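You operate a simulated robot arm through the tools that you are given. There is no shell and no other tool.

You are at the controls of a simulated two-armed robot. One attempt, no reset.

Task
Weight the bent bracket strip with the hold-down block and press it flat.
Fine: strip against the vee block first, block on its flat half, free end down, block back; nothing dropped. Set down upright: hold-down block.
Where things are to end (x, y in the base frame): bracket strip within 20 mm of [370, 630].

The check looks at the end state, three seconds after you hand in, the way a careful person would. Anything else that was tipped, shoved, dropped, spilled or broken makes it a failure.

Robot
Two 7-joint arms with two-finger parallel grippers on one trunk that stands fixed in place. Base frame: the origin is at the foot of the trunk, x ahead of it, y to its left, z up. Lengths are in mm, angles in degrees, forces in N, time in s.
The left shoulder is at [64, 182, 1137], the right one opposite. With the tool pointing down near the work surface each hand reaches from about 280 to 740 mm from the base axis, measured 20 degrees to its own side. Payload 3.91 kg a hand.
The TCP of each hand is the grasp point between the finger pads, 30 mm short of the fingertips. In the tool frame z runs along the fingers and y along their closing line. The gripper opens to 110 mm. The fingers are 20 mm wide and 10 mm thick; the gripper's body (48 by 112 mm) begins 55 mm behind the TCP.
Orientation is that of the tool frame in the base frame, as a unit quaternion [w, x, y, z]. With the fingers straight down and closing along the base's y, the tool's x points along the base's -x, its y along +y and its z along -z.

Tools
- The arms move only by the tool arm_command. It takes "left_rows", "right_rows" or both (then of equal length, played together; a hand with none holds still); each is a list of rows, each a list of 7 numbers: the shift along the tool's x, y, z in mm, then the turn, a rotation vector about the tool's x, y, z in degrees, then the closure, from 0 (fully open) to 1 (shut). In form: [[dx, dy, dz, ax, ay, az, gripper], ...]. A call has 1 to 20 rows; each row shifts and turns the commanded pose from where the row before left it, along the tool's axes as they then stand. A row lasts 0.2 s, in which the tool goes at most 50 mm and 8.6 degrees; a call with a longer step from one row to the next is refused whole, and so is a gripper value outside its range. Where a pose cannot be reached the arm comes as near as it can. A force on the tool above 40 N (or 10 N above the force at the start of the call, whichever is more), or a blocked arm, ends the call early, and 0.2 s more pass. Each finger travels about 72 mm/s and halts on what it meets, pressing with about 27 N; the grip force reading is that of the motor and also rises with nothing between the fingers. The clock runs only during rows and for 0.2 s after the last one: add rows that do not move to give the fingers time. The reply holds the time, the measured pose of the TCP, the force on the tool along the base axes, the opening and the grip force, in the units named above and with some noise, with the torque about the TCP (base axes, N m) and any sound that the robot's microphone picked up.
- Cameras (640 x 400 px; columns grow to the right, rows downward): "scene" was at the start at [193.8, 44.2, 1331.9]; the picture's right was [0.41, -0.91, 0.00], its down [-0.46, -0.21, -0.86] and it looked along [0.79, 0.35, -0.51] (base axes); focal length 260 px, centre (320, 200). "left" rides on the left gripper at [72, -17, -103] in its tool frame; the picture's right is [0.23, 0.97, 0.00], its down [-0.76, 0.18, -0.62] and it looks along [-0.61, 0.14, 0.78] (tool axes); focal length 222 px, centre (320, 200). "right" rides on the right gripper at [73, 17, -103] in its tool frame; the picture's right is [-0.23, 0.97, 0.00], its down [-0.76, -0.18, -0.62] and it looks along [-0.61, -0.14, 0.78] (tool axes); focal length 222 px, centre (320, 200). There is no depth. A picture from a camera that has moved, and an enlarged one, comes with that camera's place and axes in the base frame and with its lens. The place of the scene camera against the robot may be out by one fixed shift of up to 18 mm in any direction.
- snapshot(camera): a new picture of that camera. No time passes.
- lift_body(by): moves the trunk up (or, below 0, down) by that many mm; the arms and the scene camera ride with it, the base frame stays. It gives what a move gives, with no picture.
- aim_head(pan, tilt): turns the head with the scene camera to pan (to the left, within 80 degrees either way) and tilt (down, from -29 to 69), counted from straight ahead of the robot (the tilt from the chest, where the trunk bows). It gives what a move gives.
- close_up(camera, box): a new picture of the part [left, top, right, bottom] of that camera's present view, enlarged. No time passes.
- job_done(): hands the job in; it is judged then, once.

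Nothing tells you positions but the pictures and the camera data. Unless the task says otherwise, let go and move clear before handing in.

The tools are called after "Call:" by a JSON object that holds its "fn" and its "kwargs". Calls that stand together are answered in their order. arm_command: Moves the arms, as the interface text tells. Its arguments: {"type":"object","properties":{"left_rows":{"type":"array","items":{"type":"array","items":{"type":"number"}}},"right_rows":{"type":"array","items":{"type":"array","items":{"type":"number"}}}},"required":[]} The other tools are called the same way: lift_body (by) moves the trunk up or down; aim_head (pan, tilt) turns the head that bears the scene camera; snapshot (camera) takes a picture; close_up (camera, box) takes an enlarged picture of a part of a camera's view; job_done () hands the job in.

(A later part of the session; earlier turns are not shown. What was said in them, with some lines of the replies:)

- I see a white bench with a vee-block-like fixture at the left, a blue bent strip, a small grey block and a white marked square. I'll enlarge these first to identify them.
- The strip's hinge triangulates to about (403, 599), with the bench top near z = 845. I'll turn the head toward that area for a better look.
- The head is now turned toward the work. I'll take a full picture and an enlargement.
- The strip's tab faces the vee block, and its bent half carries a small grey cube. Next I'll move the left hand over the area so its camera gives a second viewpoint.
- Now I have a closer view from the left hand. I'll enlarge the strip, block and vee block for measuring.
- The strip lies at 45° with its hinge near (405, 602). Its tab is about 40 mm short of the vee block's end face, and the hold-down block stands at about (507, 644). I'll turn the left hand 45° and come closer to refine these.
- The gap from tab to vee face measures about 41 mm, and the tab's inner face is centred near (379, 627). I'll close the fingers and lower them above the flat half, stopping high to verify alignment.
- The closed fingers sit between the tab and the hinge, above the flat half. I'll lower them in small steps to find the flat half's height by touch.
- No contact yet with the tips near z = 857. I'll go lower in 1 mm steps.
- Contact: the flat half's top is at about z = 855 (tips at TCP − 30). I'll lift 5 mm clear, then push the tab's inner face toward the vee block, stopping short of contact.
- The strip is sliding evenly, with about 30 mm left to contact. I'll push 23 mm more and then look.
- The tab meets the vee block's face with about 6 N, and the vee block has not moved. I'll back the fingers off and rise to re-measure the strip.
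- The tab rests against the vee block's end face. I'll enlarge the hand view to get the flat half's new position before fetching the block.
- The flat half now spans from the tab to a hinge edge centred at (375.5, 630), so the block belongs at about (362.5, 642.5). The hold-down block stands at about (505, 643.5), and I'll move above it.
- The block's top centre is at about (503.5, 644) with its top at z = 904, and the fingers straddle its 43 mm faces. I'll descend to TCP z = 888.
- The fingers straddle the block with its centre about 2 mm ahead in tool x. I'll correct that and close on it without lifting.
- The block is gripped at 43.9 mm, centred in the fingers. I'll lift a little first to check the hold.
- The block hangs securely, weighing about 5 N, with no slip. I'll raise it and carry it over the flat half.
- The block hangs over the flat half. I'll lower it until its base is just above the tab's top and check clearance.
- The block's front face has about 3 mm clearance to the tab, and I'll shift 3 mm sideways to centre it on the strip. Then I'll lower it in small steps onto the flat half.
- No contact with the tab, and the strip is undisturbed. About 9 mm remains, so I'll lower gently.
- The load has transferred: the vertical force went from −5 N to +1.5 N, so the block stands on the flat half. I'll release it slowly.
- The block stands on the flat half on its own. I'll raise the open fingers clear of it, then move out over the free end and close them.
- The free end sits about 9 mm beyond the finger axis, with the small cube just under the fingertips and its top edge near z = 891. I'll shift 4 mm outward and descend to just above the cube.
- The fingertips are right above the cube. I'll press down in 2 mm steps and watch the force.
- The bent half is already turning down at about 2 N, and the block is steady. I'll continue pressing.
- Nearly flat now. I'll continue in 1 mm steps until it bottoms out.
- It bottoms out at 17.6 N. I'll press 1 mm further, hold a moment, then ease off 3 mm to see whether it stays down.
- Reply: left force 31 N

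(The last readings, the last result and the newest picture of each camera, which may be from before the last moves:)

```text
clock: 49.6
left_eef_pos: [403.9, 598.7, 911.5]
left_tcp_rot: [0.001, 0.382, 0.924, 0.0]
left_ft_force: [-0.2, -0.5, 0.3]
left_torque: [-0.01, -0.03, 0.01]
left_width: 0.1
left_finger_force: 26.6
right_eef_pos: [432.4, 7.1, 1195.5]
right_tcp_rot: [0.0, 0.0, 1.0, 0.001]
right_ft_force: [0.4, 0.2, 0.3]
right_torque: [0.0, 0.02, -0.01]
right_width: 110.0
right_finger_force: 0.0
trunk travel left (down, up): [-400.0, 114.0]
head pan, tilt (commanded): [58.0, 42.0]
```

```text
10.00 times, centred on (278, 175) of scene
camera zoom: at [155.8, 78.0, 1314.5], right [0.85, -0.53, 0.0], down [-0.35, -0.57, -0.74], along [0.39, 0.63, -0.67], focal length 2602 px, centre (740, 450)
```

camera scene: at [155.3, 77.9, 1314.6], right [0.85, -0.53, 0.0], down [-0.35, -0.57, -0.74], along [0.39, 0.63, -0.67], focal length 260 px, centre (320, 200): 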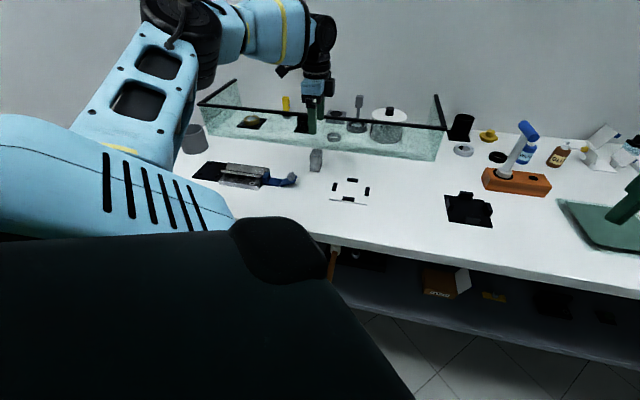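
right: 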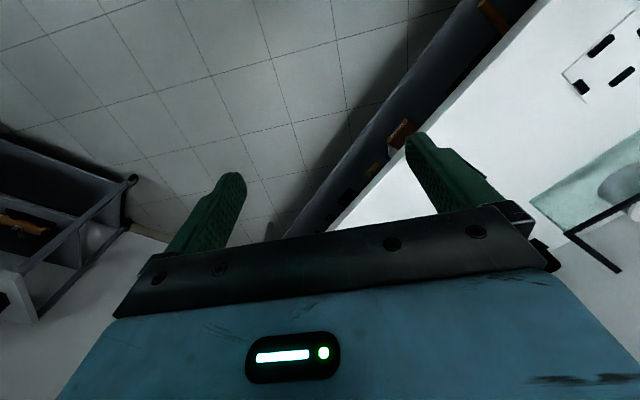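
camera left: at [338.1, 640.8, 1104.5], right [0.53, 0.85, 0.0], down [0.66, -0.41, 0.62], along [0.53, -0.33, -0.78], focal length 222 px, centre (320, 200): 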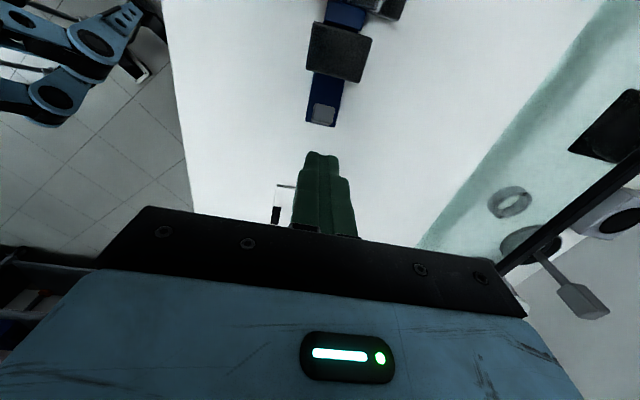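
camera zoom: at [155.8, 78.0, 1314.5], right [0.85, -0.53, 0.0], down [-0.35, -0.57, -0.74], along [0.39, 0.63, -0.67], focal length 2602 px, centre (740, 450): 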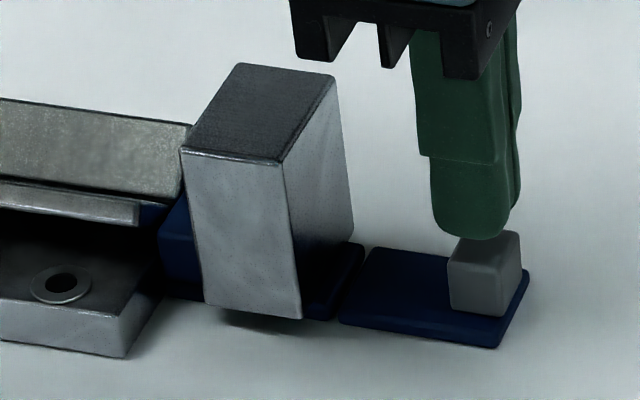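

The free end stays flat after easing off, and the block is still upright on the flat half. I'll rise, go back over the block and open the fingers.

Call:
{"fn": "arm_command", "kwargs": {"left_rows": [[0, 0, -18, 0, 0, 0, 1], [0, 0, -25, 0, 0, 0, 1], [0, 0, -25, 0, 0, 0, 1], [0, 0, -20, 0, 0, 0, 1], [20, -0.7, 0, 0, 0, 0, 0.6], [20, 0, 0, 0, 0, 0, 0.3], [20, 0, 0, 0, 0, 0, 0.3], [0, 0, 0, 0, 0, 0, 0.3], [0, 0, 0, 0, 0, 0, 0.3], [0, 0, 0, 0, 0, 0, 0.3]]}}

Call:
{"fn": "snapshot", "kwargs": {"camera": "left"}}

Call:
{"fn": "close_up", "kwargs": {"camera": "scene", "box": [230, 140, 326, 200]}}

```text
clock: 51.8
left_eef_pos: [360.0, 640.1, 1001.9]
left_tcp_rot: [0.0, 0.381, 0.924, 0.0]
left_ft_force: [0.1, -0.3, 0.1]
left_torque: [0.0, 0.03, -0.02]
left_width: 76.9
left_finger_force: 0.0
right_eef_pos: [432.7, 9.2, 1196.4]
right_tcp_rot: [0.0, 0.001, 1.0, 0.0]
right_ft_force: [-0.1, 0.8, 0.3]
right_torque: [-0.01, 0.0, 0.04]
right_width: 110.1
right_finger_force: 0.0
trunk travel left (down, up): [-400.0, 114.0]
head pan, tilt (commanded): [58.0, 42.0]
```

```text
taken
camera left: at [297.6, 680.8, 1105.5], right [0.53, 0.85, 0.0], down [0.66, -0.41, 0.62], along [0.53, -0.33, -0.78], focal length 222 px, centre (320, 200)
```

left: 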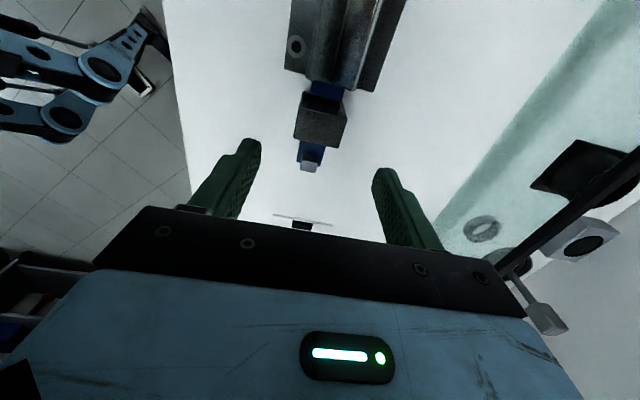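

```text
6.67 times, centred on (278, 170) of scene
camera zoom: at [155.9, 77.9, 1314.5], right [0.85, -0.53, 0.0], down [-0.35, -0.57, -0.74], along [0.39, 0.63, -0.67], focal length 1735 px, centre (600, 400)
```

zoom: 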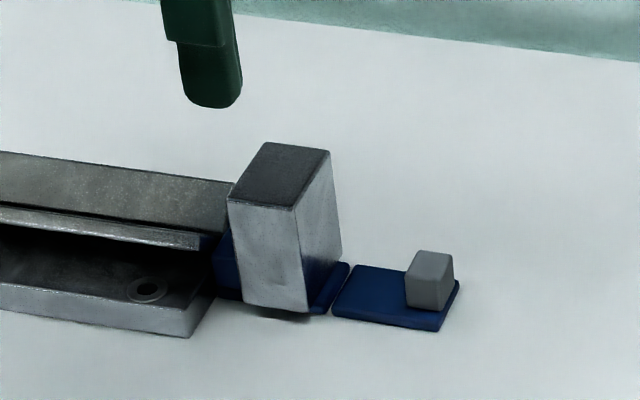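

The strip is flat with the block standing on it. I'll descend over the block again, watching for contact.

Call:
{"fn": "arm_command", "kwargs": {"left_rows": [[0, 0, 20, 0, 0, 0, 0.3], [0, 0, 20, 0, 0, 0, 0.3], [0, 0, 20, 0, 0, 0, 0.3], [0, 0, 15, 0, 0, 0, 0.3], [0, 0, 12, 0, 0, 0, 0.3], [0, 0, 10, 0, 0, 0, 0.3], [0, 0, 8, 0, 0, 0, 0.3], [0, 0, 0, 0, 0, 0, 0.3], [0, 0, 0, 0, 0, 0, 0.3]]}}

Call:
{"fn": "close_up", "kwargs": {"camera": "left", "box": [224, 110, 416, 230]}}

Call:
{"fn": "close_up", "kwargs": {"camera": "scene", "box": [230, 140, 326, 200]}}

```text
clock: 53.8
left_eef_pos: [358.3, 640.9, 895.0]
left_tcp_rot: [0.0, 0.382, 0.924, 0.0]
left_ft_force: [-0.8, 0.1, 0.2]
left_torque: [-0.05, -0.03, 0.01]
left_width: 77.2
left_finger_force: 0.2
right_eef_pos: [431.1, 8.1, 1196.3]
right_tcp_rot: [0.0, 0.0, 1.0, 0.0]
right_ft_force: [0.4, -0.7, 0.0]
right_torque: [-0.01, -0.01, 0.03]
right_width: 110.0
right_finger_force: 0.1
trunk travel left (down, up): [-400.0, 114.0]
head pan, tilt (commanded): [58.0, 42.0]
```

```text
3.33 times, centred on (320, 170) of left
camera zoom: at [297.7, 681.2, 999.9], right [0.53, 0.85, 0.0], down [0.66, -0.41, 0.62], along [0.53, -0.33, -0.78], focal length 740 px, centre (320, 300)
```

zoom: 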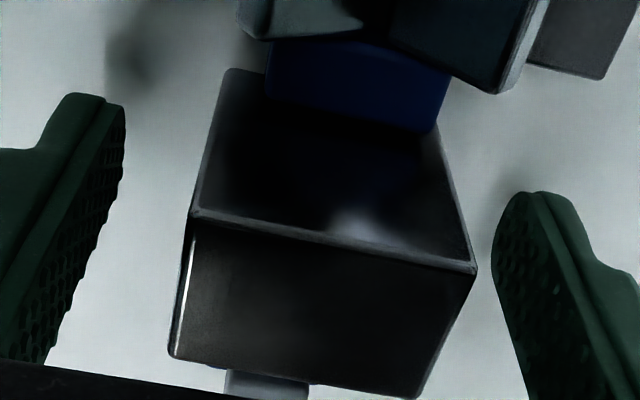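

```text
6.67 times, centred on (278, 170) of scene
camera zoom: at [155.8, 78.1, 1314.5], right [0.85, -0.53, 0.0], down [-0.35, -0.57, -0.74], along [0.39, 0.63, -0.67], focal length 1735 px, centre (600, 400)
```

zoom: 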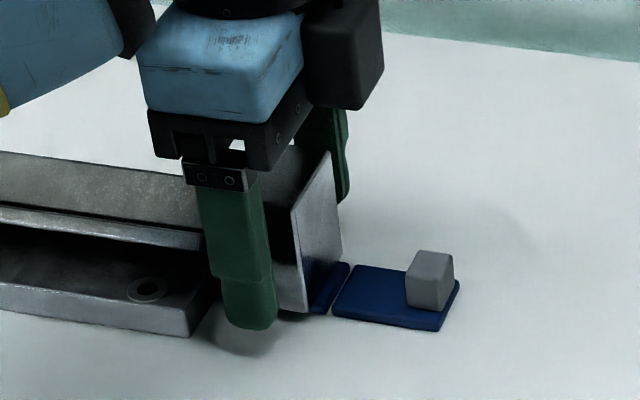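

Call:
{"fn": "arm_command", "kwargs": {"left_rows": [[0, -1, 0, 0, 0, 0, 0.3], [0, 0, 0, 0, 0, 0, 0.5], [0, 0, 0, 0, 0, 0, 0.56], [0, 0, 0, 0, 0, 0, 0.6], [0, 0, 0, 0, 0, 0, 1], [0, 0, 0, 0, 0, 0, 1], [0, 0, 0, 0, 0, 0, 1]]}}

Call:
{"fn": "close_up", "kwargs": {"camera": "left", "box": [224, 110, 416, 230]}}

Call:
{"fn": "close_up", "kwargs": {"camera": "scene", "box": [230, 140, 326, 200]}}

```text
clock: 55.4
left_eef_pos: [359.2, 640.7, 896.7]
left_tcp_rot: [0.0, 0.382, 0.924, 0.0]
left_ft_force: [0.9, 0.6, 0.3]
left_torque: [0.03, 0.0, 0.0]
left_width: 44.0
left_finger_force: 27.2
right_eef_pos: [432.3, 8.0, 1196.0]
right_tcp_rot: [0.0, 0.0, 1.0, 0.0]
right_ft_force: [0.0, -0.5, -0.5]
right_torque: [0.01, -0.03, 0.04]
right_width: 109.9
right_finger_force: 0.0
trunk travel left (down, up): [-400.0, 114.0]
head pan, tilt (commanded): [58.0, 42.0]
```

```text
3.33 times, centred on (320, 170) of left
camera zoom: at [297.2, 680.3, 1000.2], right [0.53, 0.85, 0.0], down [0.66, -0.41, 0.62], along [0.53, -0.33, -0.78], focal length 740 px, centre (320, 300)
```

zoom: 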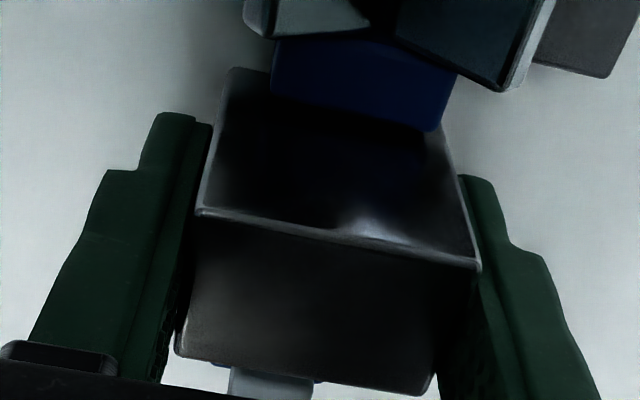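

```text
6.67 times, centred on (278, 170) of scene
camera zoom: at [155.9, 78.1, 1314.5], right [0.85, -0.53, 0.0], down [-0.35, -0.57, -0.74], along [0.39, 0.63, -0.67], focal length 1735 px, centre (600, 400)
```

zoom: 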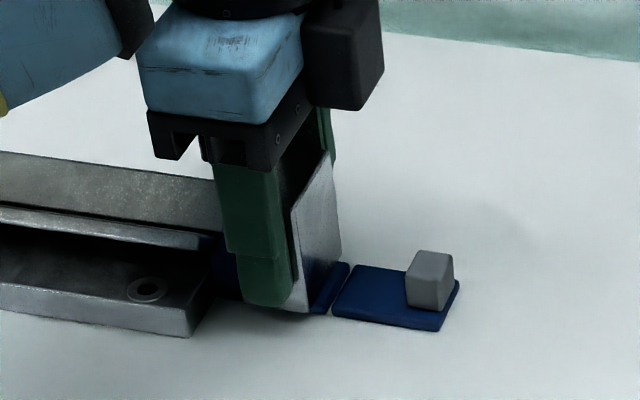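

The block is gripped again at 44.0 mm. I'll lift slightly and check that the strip stays flat and in place.

Call:
{"fn": "arm_command", "kwargs": {"left_rows": [[0, 0, -2, 0, 0, 0, 1], [0, 0, -4, 0, 0, 0, 1], [0, 0, -8, 0, 0, 0, 1], [0, 0, 0, 0, 0, 0, 1], [0, 0, 0, 0, 0, 0, 1]]}}

Call:
{"fn": "close_up", "kwargs": {"camera": "scene", "box": [230, 140, 326, 200]}}

```text
clock: 56.6
left_eef_pos: [359.1, 640.6, 909.2]
left_tcp_rot: [0.0, 0.381, 0.924, 0.0]
left_ft_force: [0.5, -0.3, -5.6]
left_torque: [-0.02, 0.0, 0.0]
left_width: 43.8
left_finger_force: 27.3
right_eef_pos: [432.8, 8.4, 1196.1]
right_tcp_rot: [0.0, 0.0, 1.0, 0.0]
right_ft_force: [0.7, -0.2, -0.2]
right_torque: [-0.02, -0.02, -0.01]
right_width: 110.3
right_finger_force: 0.0
trunk travel left (down, up): [-400.0, 114.0]
head pan, tilt (commanded): [58.0, 42.0]
```

```text
6.67 times, centred on (278, 170) of scene
camera zoom: at [156.1, 78.5, 1314.4], right [0.85, -0.53, 0.0], down [-0.35, -0.57, -0.74], along [0.39, 0.63, -0.67], focal length 1735 px, centre (600, 400)
```

zoom: 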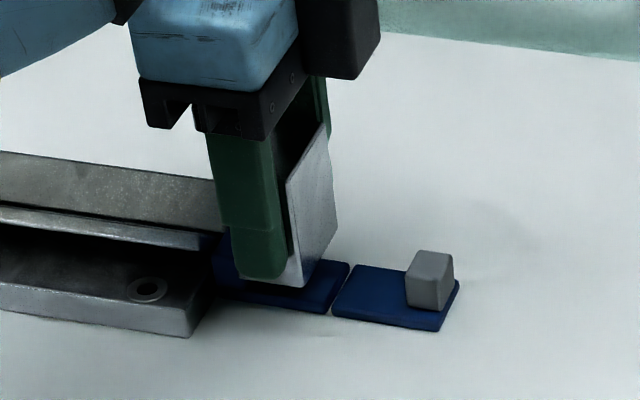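

The block lifted off cleanly and the strip stayed flat. I'll raise it and carry it back to where it stood.

Call:
{"fn": "arm_command", "kwargs": {"left_rows": [[0, 0, -12, 0, 0, 0, 1], [0, 0, -14, 0, 0, 0, 1], [0, 0, -14, 0, 0, 0, 1], [0, 0, -10, 0, 0, 0, 1], [-12.4, 12.9, 0, 0, 0, 0, 1], [-12.4, 12.9, 0, 0, 0, 0, 1], [-12.4, 12.9, 0, 0, 0, 0, 1], [-12.4, 12.9, 0, 0, 0, 0, 1], [-12.4, 12.9, 0, 0, 0, 0, 1], [-12.4, 12.9, 0, 0, 0, 0, 1], [-12.3, 12.8, 0, 0, 0, 0, 1], [-12.3, 12.8, 0, 0, 0, 0, 1], [0, 0, 0, 0, 0, 0, 1], [0, 0, 0, 0, 0, 0, 1]]}}

Call:
{"fn": "close_up", "kwargs": {"camera": "scene", "box": [230, 100, 358, 200]}}

Call:
{"fn": "snapshot", "kwargs": {"camera": "left"}}

```text
clock: 59.6
left_eef_pos: [504.6, 642.6, 960.4]
left_tcp_rot: [0.0, 0.382, 0.924, 0.0]
left_ft_force: [0.3, 0.1, -6.5]
left_torque: [0.0, -0.05, 0.04]
left_width: 43.8
left_finger_force: 26.8
right_eef_pos: [432.8, 9.6, 1195.6]
right_tcp_rot: [0.0, 0.0, 1.0, 0.0]
right_ft_force: [-0.2, 0.1, 0.6]
right_torque: [0.0, 0.0, 0.02]
right_width: 109.8
right_finger_force: 0.0
trunk travel left (down, up): [-400.0, 114.0]
head pan, tilt (commanded): [58.0, 42.0]
```

```text
4.00 times, centred on (294, 150) of scene
camera zoom: at [156.5, 78.4, 1314.4], right [0.85, -0.53, 0.0], down [-0.35, -0.57, -0.74], along [0.39, 0.63, -0.67], focal length 1041 px, centre (424, 400)
```

zoom: 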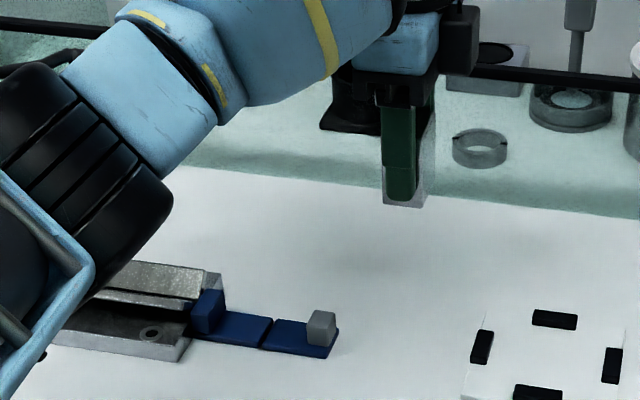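

```text
taken
camera left: at [441.7, 682.7, 1064.6], right [0.53, 0.85, 0.0], down [0.66, -0.41, 0.62], along [0.53, -0.33, -0.78], focal length 222 px, centre (320, 200)
```

left: 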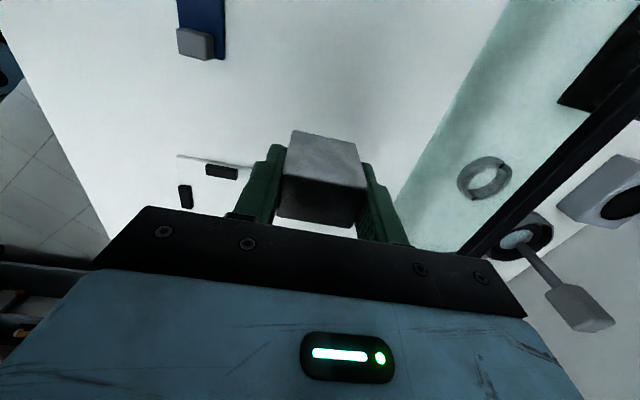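

The block is over its original spot. I'll lower 62 mm, then step down gently to the bench.

Call:
{"fn": "arm_command", "kwargs": {"left_rows": [[0, 0, 12, 0, 0, 0, 1], [0, 0, 14, 0, 0, 0, 1], [0, 0, 14, 0, 0, 0, 1], [0, 0, 12, 0, 0, 0, 1], [0, 0, 7, 0, 0, 0, 1], [0, 0, 3, 0, 0, 0, 1], [0, 0, 0, 0, 0, 0, 1], [0, 0, 0, 0, 0, 0, 1]]}}

Call:
{"fn": "close_up", "kwargs": {"camera": "scene", "box": [260, 110, 356, 180]}}

```text
clock: 61.4
left_eef_pos: [502.2, 642.0, 896.8]
left_tcp_rot: [0.0, 0.382, 0.924, 0.0]
left_ft_force: [-0.4, 0.7, -5.6]
left_torque: [0.02, -0.03, 0.01]
left_width: 44.0
left_finger_force: 26.9
right_eef_pos: [431.8, 8.7, 1196.7]
right_tcp_rot: [-0.001, -0.001, 1.0, 0.0]
right_ft_force: [-0.3, -0.3, -0.2]
right_torque: [0.0, -0.01, 0.02]
right_width: 110.0
right_finger_force: 0.0
trunk travel left (down, up): [-400.0, 114.0]
head pan, tilt (commanded): [58.0, 42.0]
```

```text
5.71 times, centred on (308, 145) of scene
camera zoom: at [156.2, 78.5, 1314.4], right [0.85, -0.53, 0.0], down [-0.35, -0.57, -0.74], along [0.39, 0.63, -0.67], focal length 1487 px, centre (389, 514)
```

zoom: 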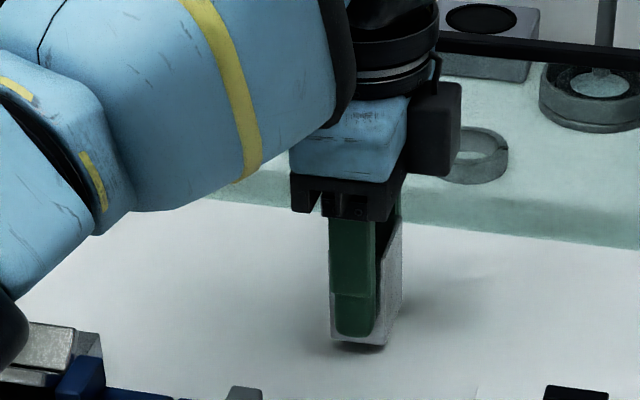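

Call:
{"fn": "snapshot", "kwargs": {"camera": "scene"}}

```text
taken
camera scene: at [156.2, 78.5, 1314.4], right [0.85, -0.53, 0.0], down [-0.35, -0.57, -0.74], along [0.39, 0.63, -0.67], focal length 260 px, centre (320, 200)
```

scene: 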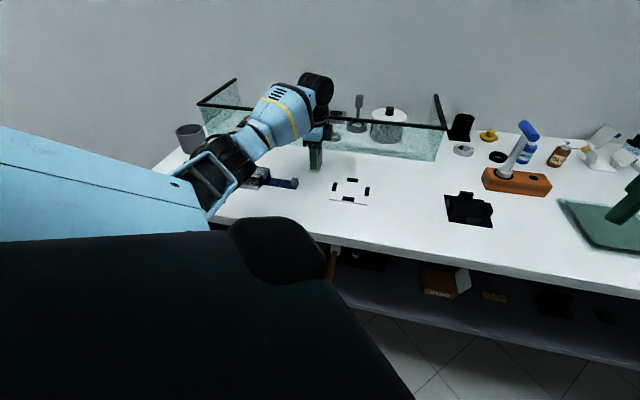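

The forearm stays well above the bench and clear of everything. I'll step the block down the last 8 mm or so.

Call:
{"fn": "arm_command", "kwargs": {"left_rows": [[0, 0, 2, 0, 0, 0, 1], [0, 0, 2, 0, 0, 0, 1], [0, 0, 1, 0, 0, 0, 1], [0, 0, 1, 0, 0, 0, 1], [0, 0, 0, 0, 0, 0, 1]]}}

```text
clock: 62.6
left_eef_pos: [502.1, 642.1, 891.3]
left_tcp_rot: [0.0, 0.381, 0.924, 0.0]
left_ft_force: [0.5, -0.1, -5.7]
left_torque: [0.0, -0.01, 0.0]
left_width: 44.1
left_finger_force: 27.0
right_eef_pos: [432.8, 8.6, 1197.4]
right_tcp_rot: [0.0, 0.001, 1.0, 0.0]
right_ft_force: [0.0, 1.2, -0.2]
right_torque: [-0.02, 0.0, 0.01]
right_width: 109.8
right_finger_force: 0.1
trunk travel left (down, up): [-400.0, 114.0]
head pan, tilt (commanded): [58.0, 42.0]
```

Call:
{"fn": "arm_command", "kwargs": {"left_rows": [[0, 0, 1, 0, 0, 0, 1], [0, 0, 0.5, 0, 0, 0, 1], [0, 0, 0, 0, 0, 0, 1]]}}

```text
clock: 63.4
left_eef_pos: [501.9, 642.2, 890.0]
left_tcp_rot: [0.0, 0.382, 0.924, 0.001]
left_ft_force: [0.5, 0.7, -2.8]
left_torque: [0.01, 0.05, -0.01]
left_width: 43.8
left_finger_force: 26.3
right_eef_pos: [431.1, 8.7, 1195.5]
right_tcp_rot: [-0.001, 0.001, 1.0, 0.0]
right_ft_force: [0.0, 0.5, 0.6]
right_torque: [-0.01, 0.01, -0.01]
right_width: 109.7
right_finger_force: 0.0
trunk travel left (down, up): [-400.0, 114.0]
head pan, tilt (commanded): [58.0, 42.0]
```

The bench is starting to take the weight (−5.7 N to −2.8 N). I'll go 0.5 mm more and check before releasing.

Call:
{"fn": "arm_command", "kwargs": {"left_rows": [[0, 0, 0.5, 0, 0, 0, 1], [0, 0, 0, 0, 0, 0, 1], [0, 0, 0, 0, 0, 0, 1]]}}

Call:
{"fn": "close_up", "kwargs": {"camera": "scene", "box": [260, 110, 356, 180]}}

```text
clock: 64.2
left_eef_pos: [503.6, 642.6, 890.9]
left_tcp_rot: [0.0, 0.382, 0.924, 0.0]
left_ft_force: [-0.1, 1.6, 2.6]
left_torque: [-0.01, 0.21, -0.04]
left_width: 44.1
left_finger_force: 27.4
right_eef_pos: [432.6, 6.9, 1196.0]
right_tcp_rot: [0.001, 0.0, 1.0, 0.0]
right_ft_force: [-0.4, 1.1, 0.1]
right_torque: [-0.01, 0.0, 0.0]
right_width: 110.0
right_finger_force: 0.1
trunk travel left (down, up): [-400.0, 114.0]
head pan, tilt (commanded): [58.0, 42.0]
```

```text
5.71 times, centred on (308, 145) of scene
camera zoom: at [155.6, 77.9, 1314.6], right [0.85, -0.53, 0.0], down [-0.35, -0.57, -0.74], along [0.39, 0.63, -0.67], focal length 1487 px, centre (389, 514)
```

zoom: 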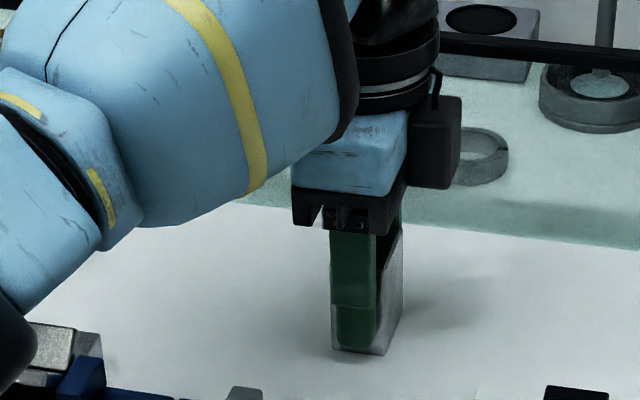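

The block is fully supported by the bench. I'll open the fingers gradually.

Call:
{"fn": "arm_command", "kwargs": {"left_rows": [[0, 0, 0, 0, 0, 0, 0.55], [0, 0, 0, 0, 0, 0, 0.5], [0, 0, 0, 0, 0, 0, 0.4], [0, 0, 0, 0, 0, 0, 0.3], [0, 0, 0, 0, 0, 0, 0.3], [0, 0, 0, 0, 0, 0, 0.3]]}}

Call:
{"fn": "close_up", "kwargs": {"camera": "left", "box": [224, 110, 416, 230]}}

Call:
{"fn": "close_up", "kwargs": {"camera": "scene", "box": [260, 110, 356, 180]}}

```text
clock: 65.6
left_eef_pos: [502.1, 642.0, 889.4]
left_tcp_rot: [0.0, 0.381, 0.924, 0.0]
left_ft_force: [-0.9, 0.7, -0.2]
left_torque: [-0.02, 0.02, 0.01]
left_width: 77.0
left_finger_force: 0.1
right_eef_pos: [431.7, 6.4, 1195.6]
right_tcp_rot: [0.0, 0.001, 1.0, -0.001]
right_ft_force: [-0.7, 0.3, -0.8]
right_torque: [0.04, -0.01, -0.02]
right_width: 110.0
right_finger_force: 0.0
trunk travel left (down, up): [-400.0, 114.0]
head pan, tilt (commanded): [58.0, 42.0]
```

```text
3.33 times, centred on (320, 170) of left
camera zoom: at [440.3, 682.5, 994.0], right [0.53, 0.85, 0.0], down [0.66, -0.41, 0.62], along [0.53, -0.33, -0.78], focal length 740 px, centre (320, 300)
```

zoom: 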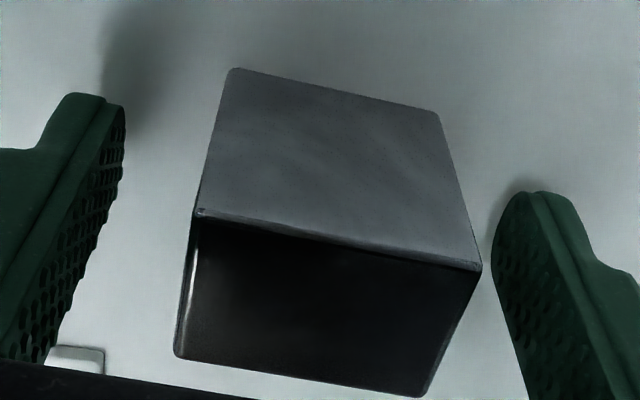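

```text
5.71 times, centred on (308, 145) of scene
camera zoom: at [155.8, 78.0, 1314.5], right [0.85, -0.53, 0.0], down [-0.35, -0.57, -0.74], along [0.39, 0.63, -0.67], focal length 1487 px, centre (389, 514)
```

zoom: 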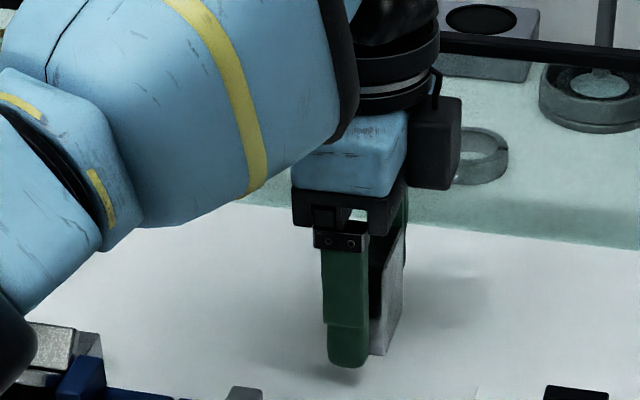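

The block stands free and upright between the open fingers. I'll raise the hand straight up, clear of everything.

Call:
{"fn": "arm_command", "kwargs": {"left_rows": [[0, 0, -5, 0, 0, 0, 0.3], [0, 0, -10, 0, 0, 0, 0.3], [0, 0, -20, 0, 0, 0, 0.3], [0, 0, -30, 0, 0, 0, 0.3], [0, 0, -30, 0, 0, 0, 0.3], [0, 0, -35, 0, 0, 0, 0.3], [0, 0, -35, 0, 0, 0, 0.3], [0, 0, 0, 0, 0, 0, 0.3], [0, 0, 0, 0, 0, 0, 0.3]]}}

Call:
{"fn": "snapshot", "kwargs": {"camera": "scene"}}

Call:
{"fn": "snapshot", "kwargs": {"camera": "left"}}

```text
clock: 67.6
left_eef_pos: [502.6, 642.2, 1053.6]
left_tcp_rot: [0.0, 0.382, 0.924, 0.0]
left_ft_force: [0.2, -0.1, -0.1]
left_torque: [-0.01, 0.01, -0.01]
left_width: 77.2
left_finger_force: 0.1
right_eef_pos: [431.4, 7.0, 1195.7]
right_tcp_rot: [-0.001, 0.0, 1.0, 0.0]
right_ft_force: [-0.3, 0.4, 0.0]
right_torque: [-0.01, 0.0, 0.02]
right_width: 110.0
right_finger_force: 0.0
trunk travel left (down, up): [-400.0, 114.0]
head pan, tilt (commanded): [58.0, 42.0]
```

```text
taken
camera scene: at [155.7, 77.8, 1314.5], right [0.85, -0.53, 0.0], down [-0.35, -0.57, -0.74], along [0.39, 0.63, -0.67], focal length 260 px, centre (320, 200)
```

scene: 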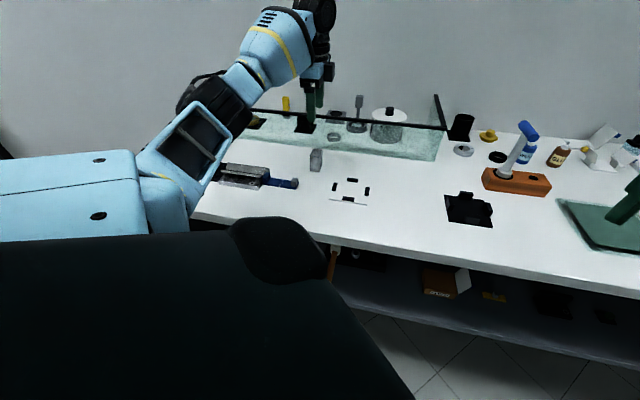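

```text
taken
camera left: at [439.4, 682.1, 1157.9], right [0.53, 0.85, 0.0], down [0.66, -0.41, 0.62], along [0.53, -0.33, -0.78], focal length 222 px, centre (320, 200)
```

left: 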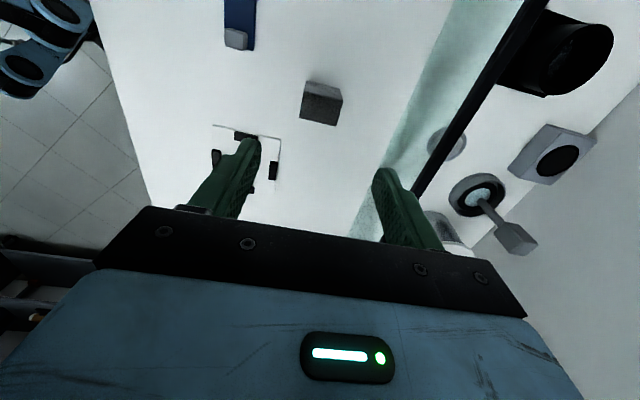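

The block stands upright where it came from. I'll move the hand high over the strip to verify its final position.

Call:
{"fn": "arm_command", "kwargs": {"left_rows": [[20, -20, -5, 0, 0, 0, 0.3], [20, -20, 0, 0, 0, 0, 0.3], [20, -20, 0, 0, 0, 0, 0.3], [20, -20, 0, 0, 0, 0, 0.3], [10, -17, 0, 0, 0, 0, 0.3], [0, 0, 0, 0, 0, 0, 0.3], [0, 0, 0, 0, 0, 0, 0.3]]}}

Call:
{"fn": "close_up", "kwargs": {"camera": "left", "box": [256, 50, 384, 130]}}

Call:
{"fn": "snapshot", "kwargs": {"camera": "left"}}

Call:
{"fn": "close_up", "kwargs": {"camera": "scene", "box": [222, 130, 350, 210]}}

```text
clock: 69.2
left_eef_pos: [370.2, 635.9, 1058.2]
left_tcp_rot: [0.001, 0.382, 0.924, 0.001]
left_ft_force: [-0.3, 0.1, 0.0]
left_torque: [0.0, 0.05, -0.02]
left_width: 77.2
left_finger_force: 0.1
right_eef_pos: [431.7, 7.4, 1197.0]
right_tcp_rot: [0.0, 0.0, 1.0, 0.0]
right_ft_force: [0.3, -0.9, 0.8]
right_torque: [-0.01, 0.03, -0.02]
right_width: 110.0
right_finger_force: 0.0
trunk travel left (down, up): [-400.0, 114.0]
head pan, tilt (commanded): [58.0, 42.0]
```

```text
5.00 times, centred on (320, 90) of left
camera zoom: at [307.7, 677.0, 1163.3], right [0.53, 0.85, 0.0], down [0.66, -0.41, 0.62], along [0.53, -0.33, -0.78], focal length 1111 px, centre (320, 750)
```

zoom: 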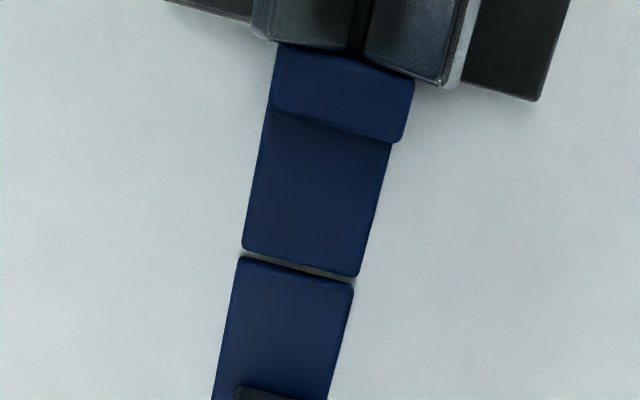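

```text
taken
camera left: at [307.7, 677.0, 1163.3], right [0.53, 0.85, 0.0], down [0.66, -0.41, 0.62], along [0.53, -0.33, -0.78], focal length 222 px, centre (320, 200)
```

left: 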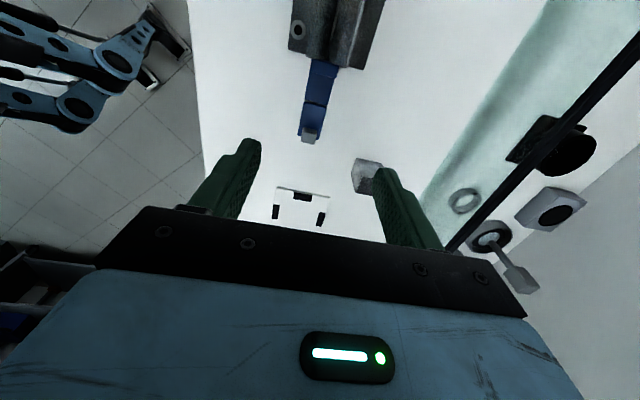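

```text
5.00 times, centred on (286, 170) of scene
camera zoom: at [155.5, 77.9, 1314.5], right [0.85, -0.53, 0.0], down [-0.35, -0.57, -0.74], along [0.39, 0.63, -0.67], focal length 1301 px, centre (490, 350)
```

zoom: 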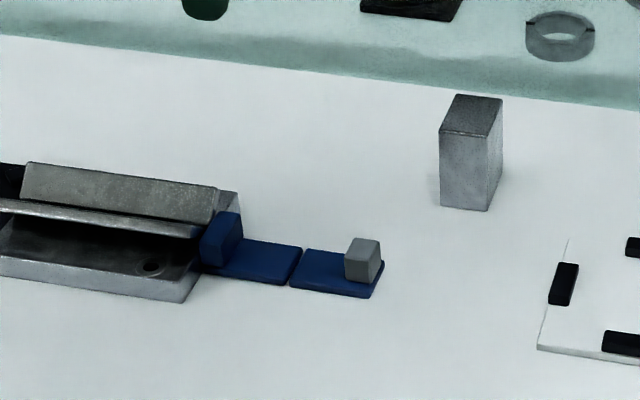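

The strip lies flat, with its tab against the vee block and its hinge at about (376, 628), within tolerance. I'll retreat the hand upward and back toward its start, then take a last look.

Call:
{"fn": "arm_command", "kwargs": {"left_rows": [[0, 0, -25, 0, 0, 0, 0.3], [0, 0, -25, 0, 0, 0, 0.3], [0, 0, -25, 0, 0, 0, 0.3], [0, 0, -25, 0, 0, 0, 0.3], [-20, -24, 0, 0, 0, 0, 0.3], [-20, -24, 0, 0, 0, 0, 0.3], [-20, -24, 0, 0, 0, 0, 0.3], [-20, -24, 0, 0, 0, 0, 0.3], [0, 0, 0, 0, 0, 0, 0.3], [0, 0, 0, 0, 0, 0, 0.3]]}}

Call:
{"fn": "snapshot", "kwargs": {"camera": "scene"}}

Call:
{"fn": "close_up", "kwargs": {"camera": "scene", "box": [238, 150, 318, 200]}}

Call:
{"fn": "close_up", "kwargs": {"camera": "scene", "box": [180, 130, 340, 230]}}

```text
clock: 71.4
left_eef_pos: [351.8, 519.7, 1147.4]
left_tcp_rot: [0.0, 0.381, 0.924, 0.001]
left_ft_force: [1.0, 0.1, 0.5]
left_torque: [0.0, 0.03, 0.01]
left_width: 76.6
left_finger_force: 0.1
left hand out of reach, approached as far as the arm can: row 2, 3
right_eef_pos: [431.5, 7.8, 1195.6]
right_tcp_rot: [-0.001, 0.0, 1.0, -0.001]
right_ft_force: [-0.2, -1.1, -0.8]
right_torque: [0.03, 0.03, -0.02]
right_width: 110.1
right_finger_force: 0.1
trunk travel left (down, up): [-400.0, 114.0]
head pan, tilt (commanded): [58.0, 42.0]
```

```text
taken
camera scene: at [155.7, 77.8, 1314.5], right [0.85, -0.53, 0.0], down [-0.35, -0.57, -0.74], along [0.39, 0.63, -0.67], focal length 260 px, centre (320, 200)
```

scene: 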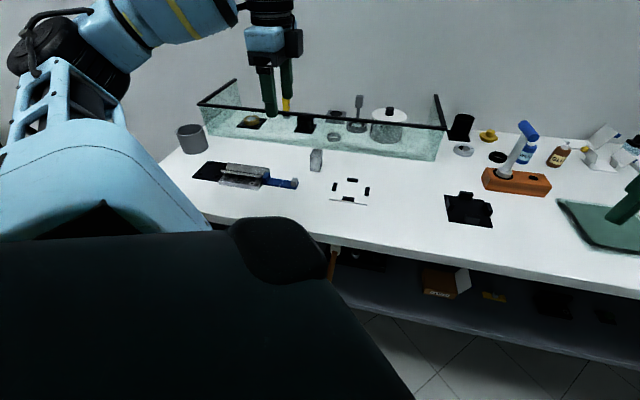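

```text
8.00 times, centred on (278, 175) of scene
camera zoom: at [155.7, 77.8, 1314.5], right [0.85, -0.53, 0.0], down [-0.35, -0.57, -0.74], along [0.39, 0.63, -0.67], focal length 2082 px, centre (656, 400)
```

zoom: 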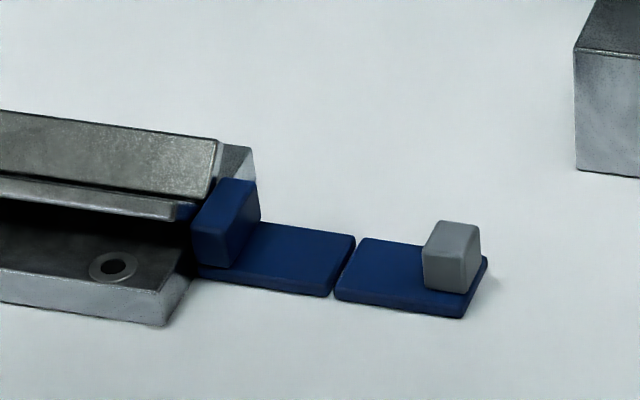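

```text
4.00 times, centred on (260, 180) of scene
camera zoom: at [155.7, 77.8, 1314.5], right [0.85, -0.53, 0.0], down [-0.35, -0.57, -0.74], along [0.39, 0.63, -0.67], focal length 1041 px, centre (560, 280)
```

zoom: 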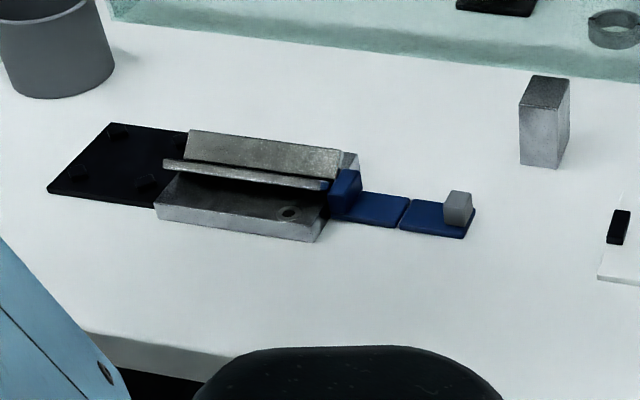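

The strip lies flat against the vee block, the hold-down block stands upright in its original spot, and nothing else has moved. The hand is clear, so I'm handing in.

Call:
{"fn": "job_done", "kwargs": {}}

```text
The job is handed in.
```

The bracket strip is pressed flat and sits against the vee block. The hold-down block is back upright where it started. The job is handed in, but I haven't seen the check's result.

- **Strip position:** I measured its hinge, which I took as its reference point, at about (376, 628). That is roughly 7 mm from the [370, 630] target. If the check uses the centre of the flat half instead, that point is about 21 mm away, just over the 20 mm limit.
- **Order of work:**
  1. I slid the strip until its tab met the vee block with about 6 N.
  2. I set the block on its flat half.
  3. I pressed the free end down to about 30 N.
  4. I lifted the block off and returned it.
- **Flatness:** The free end stayed down after I eased off and was still flat in the last picture, over 20 seconds later.
- **Surroundings:** Nothing was dropped, and in the pictures the vee block and everything else on the bench looked unmoved. The left hand is open and clear.
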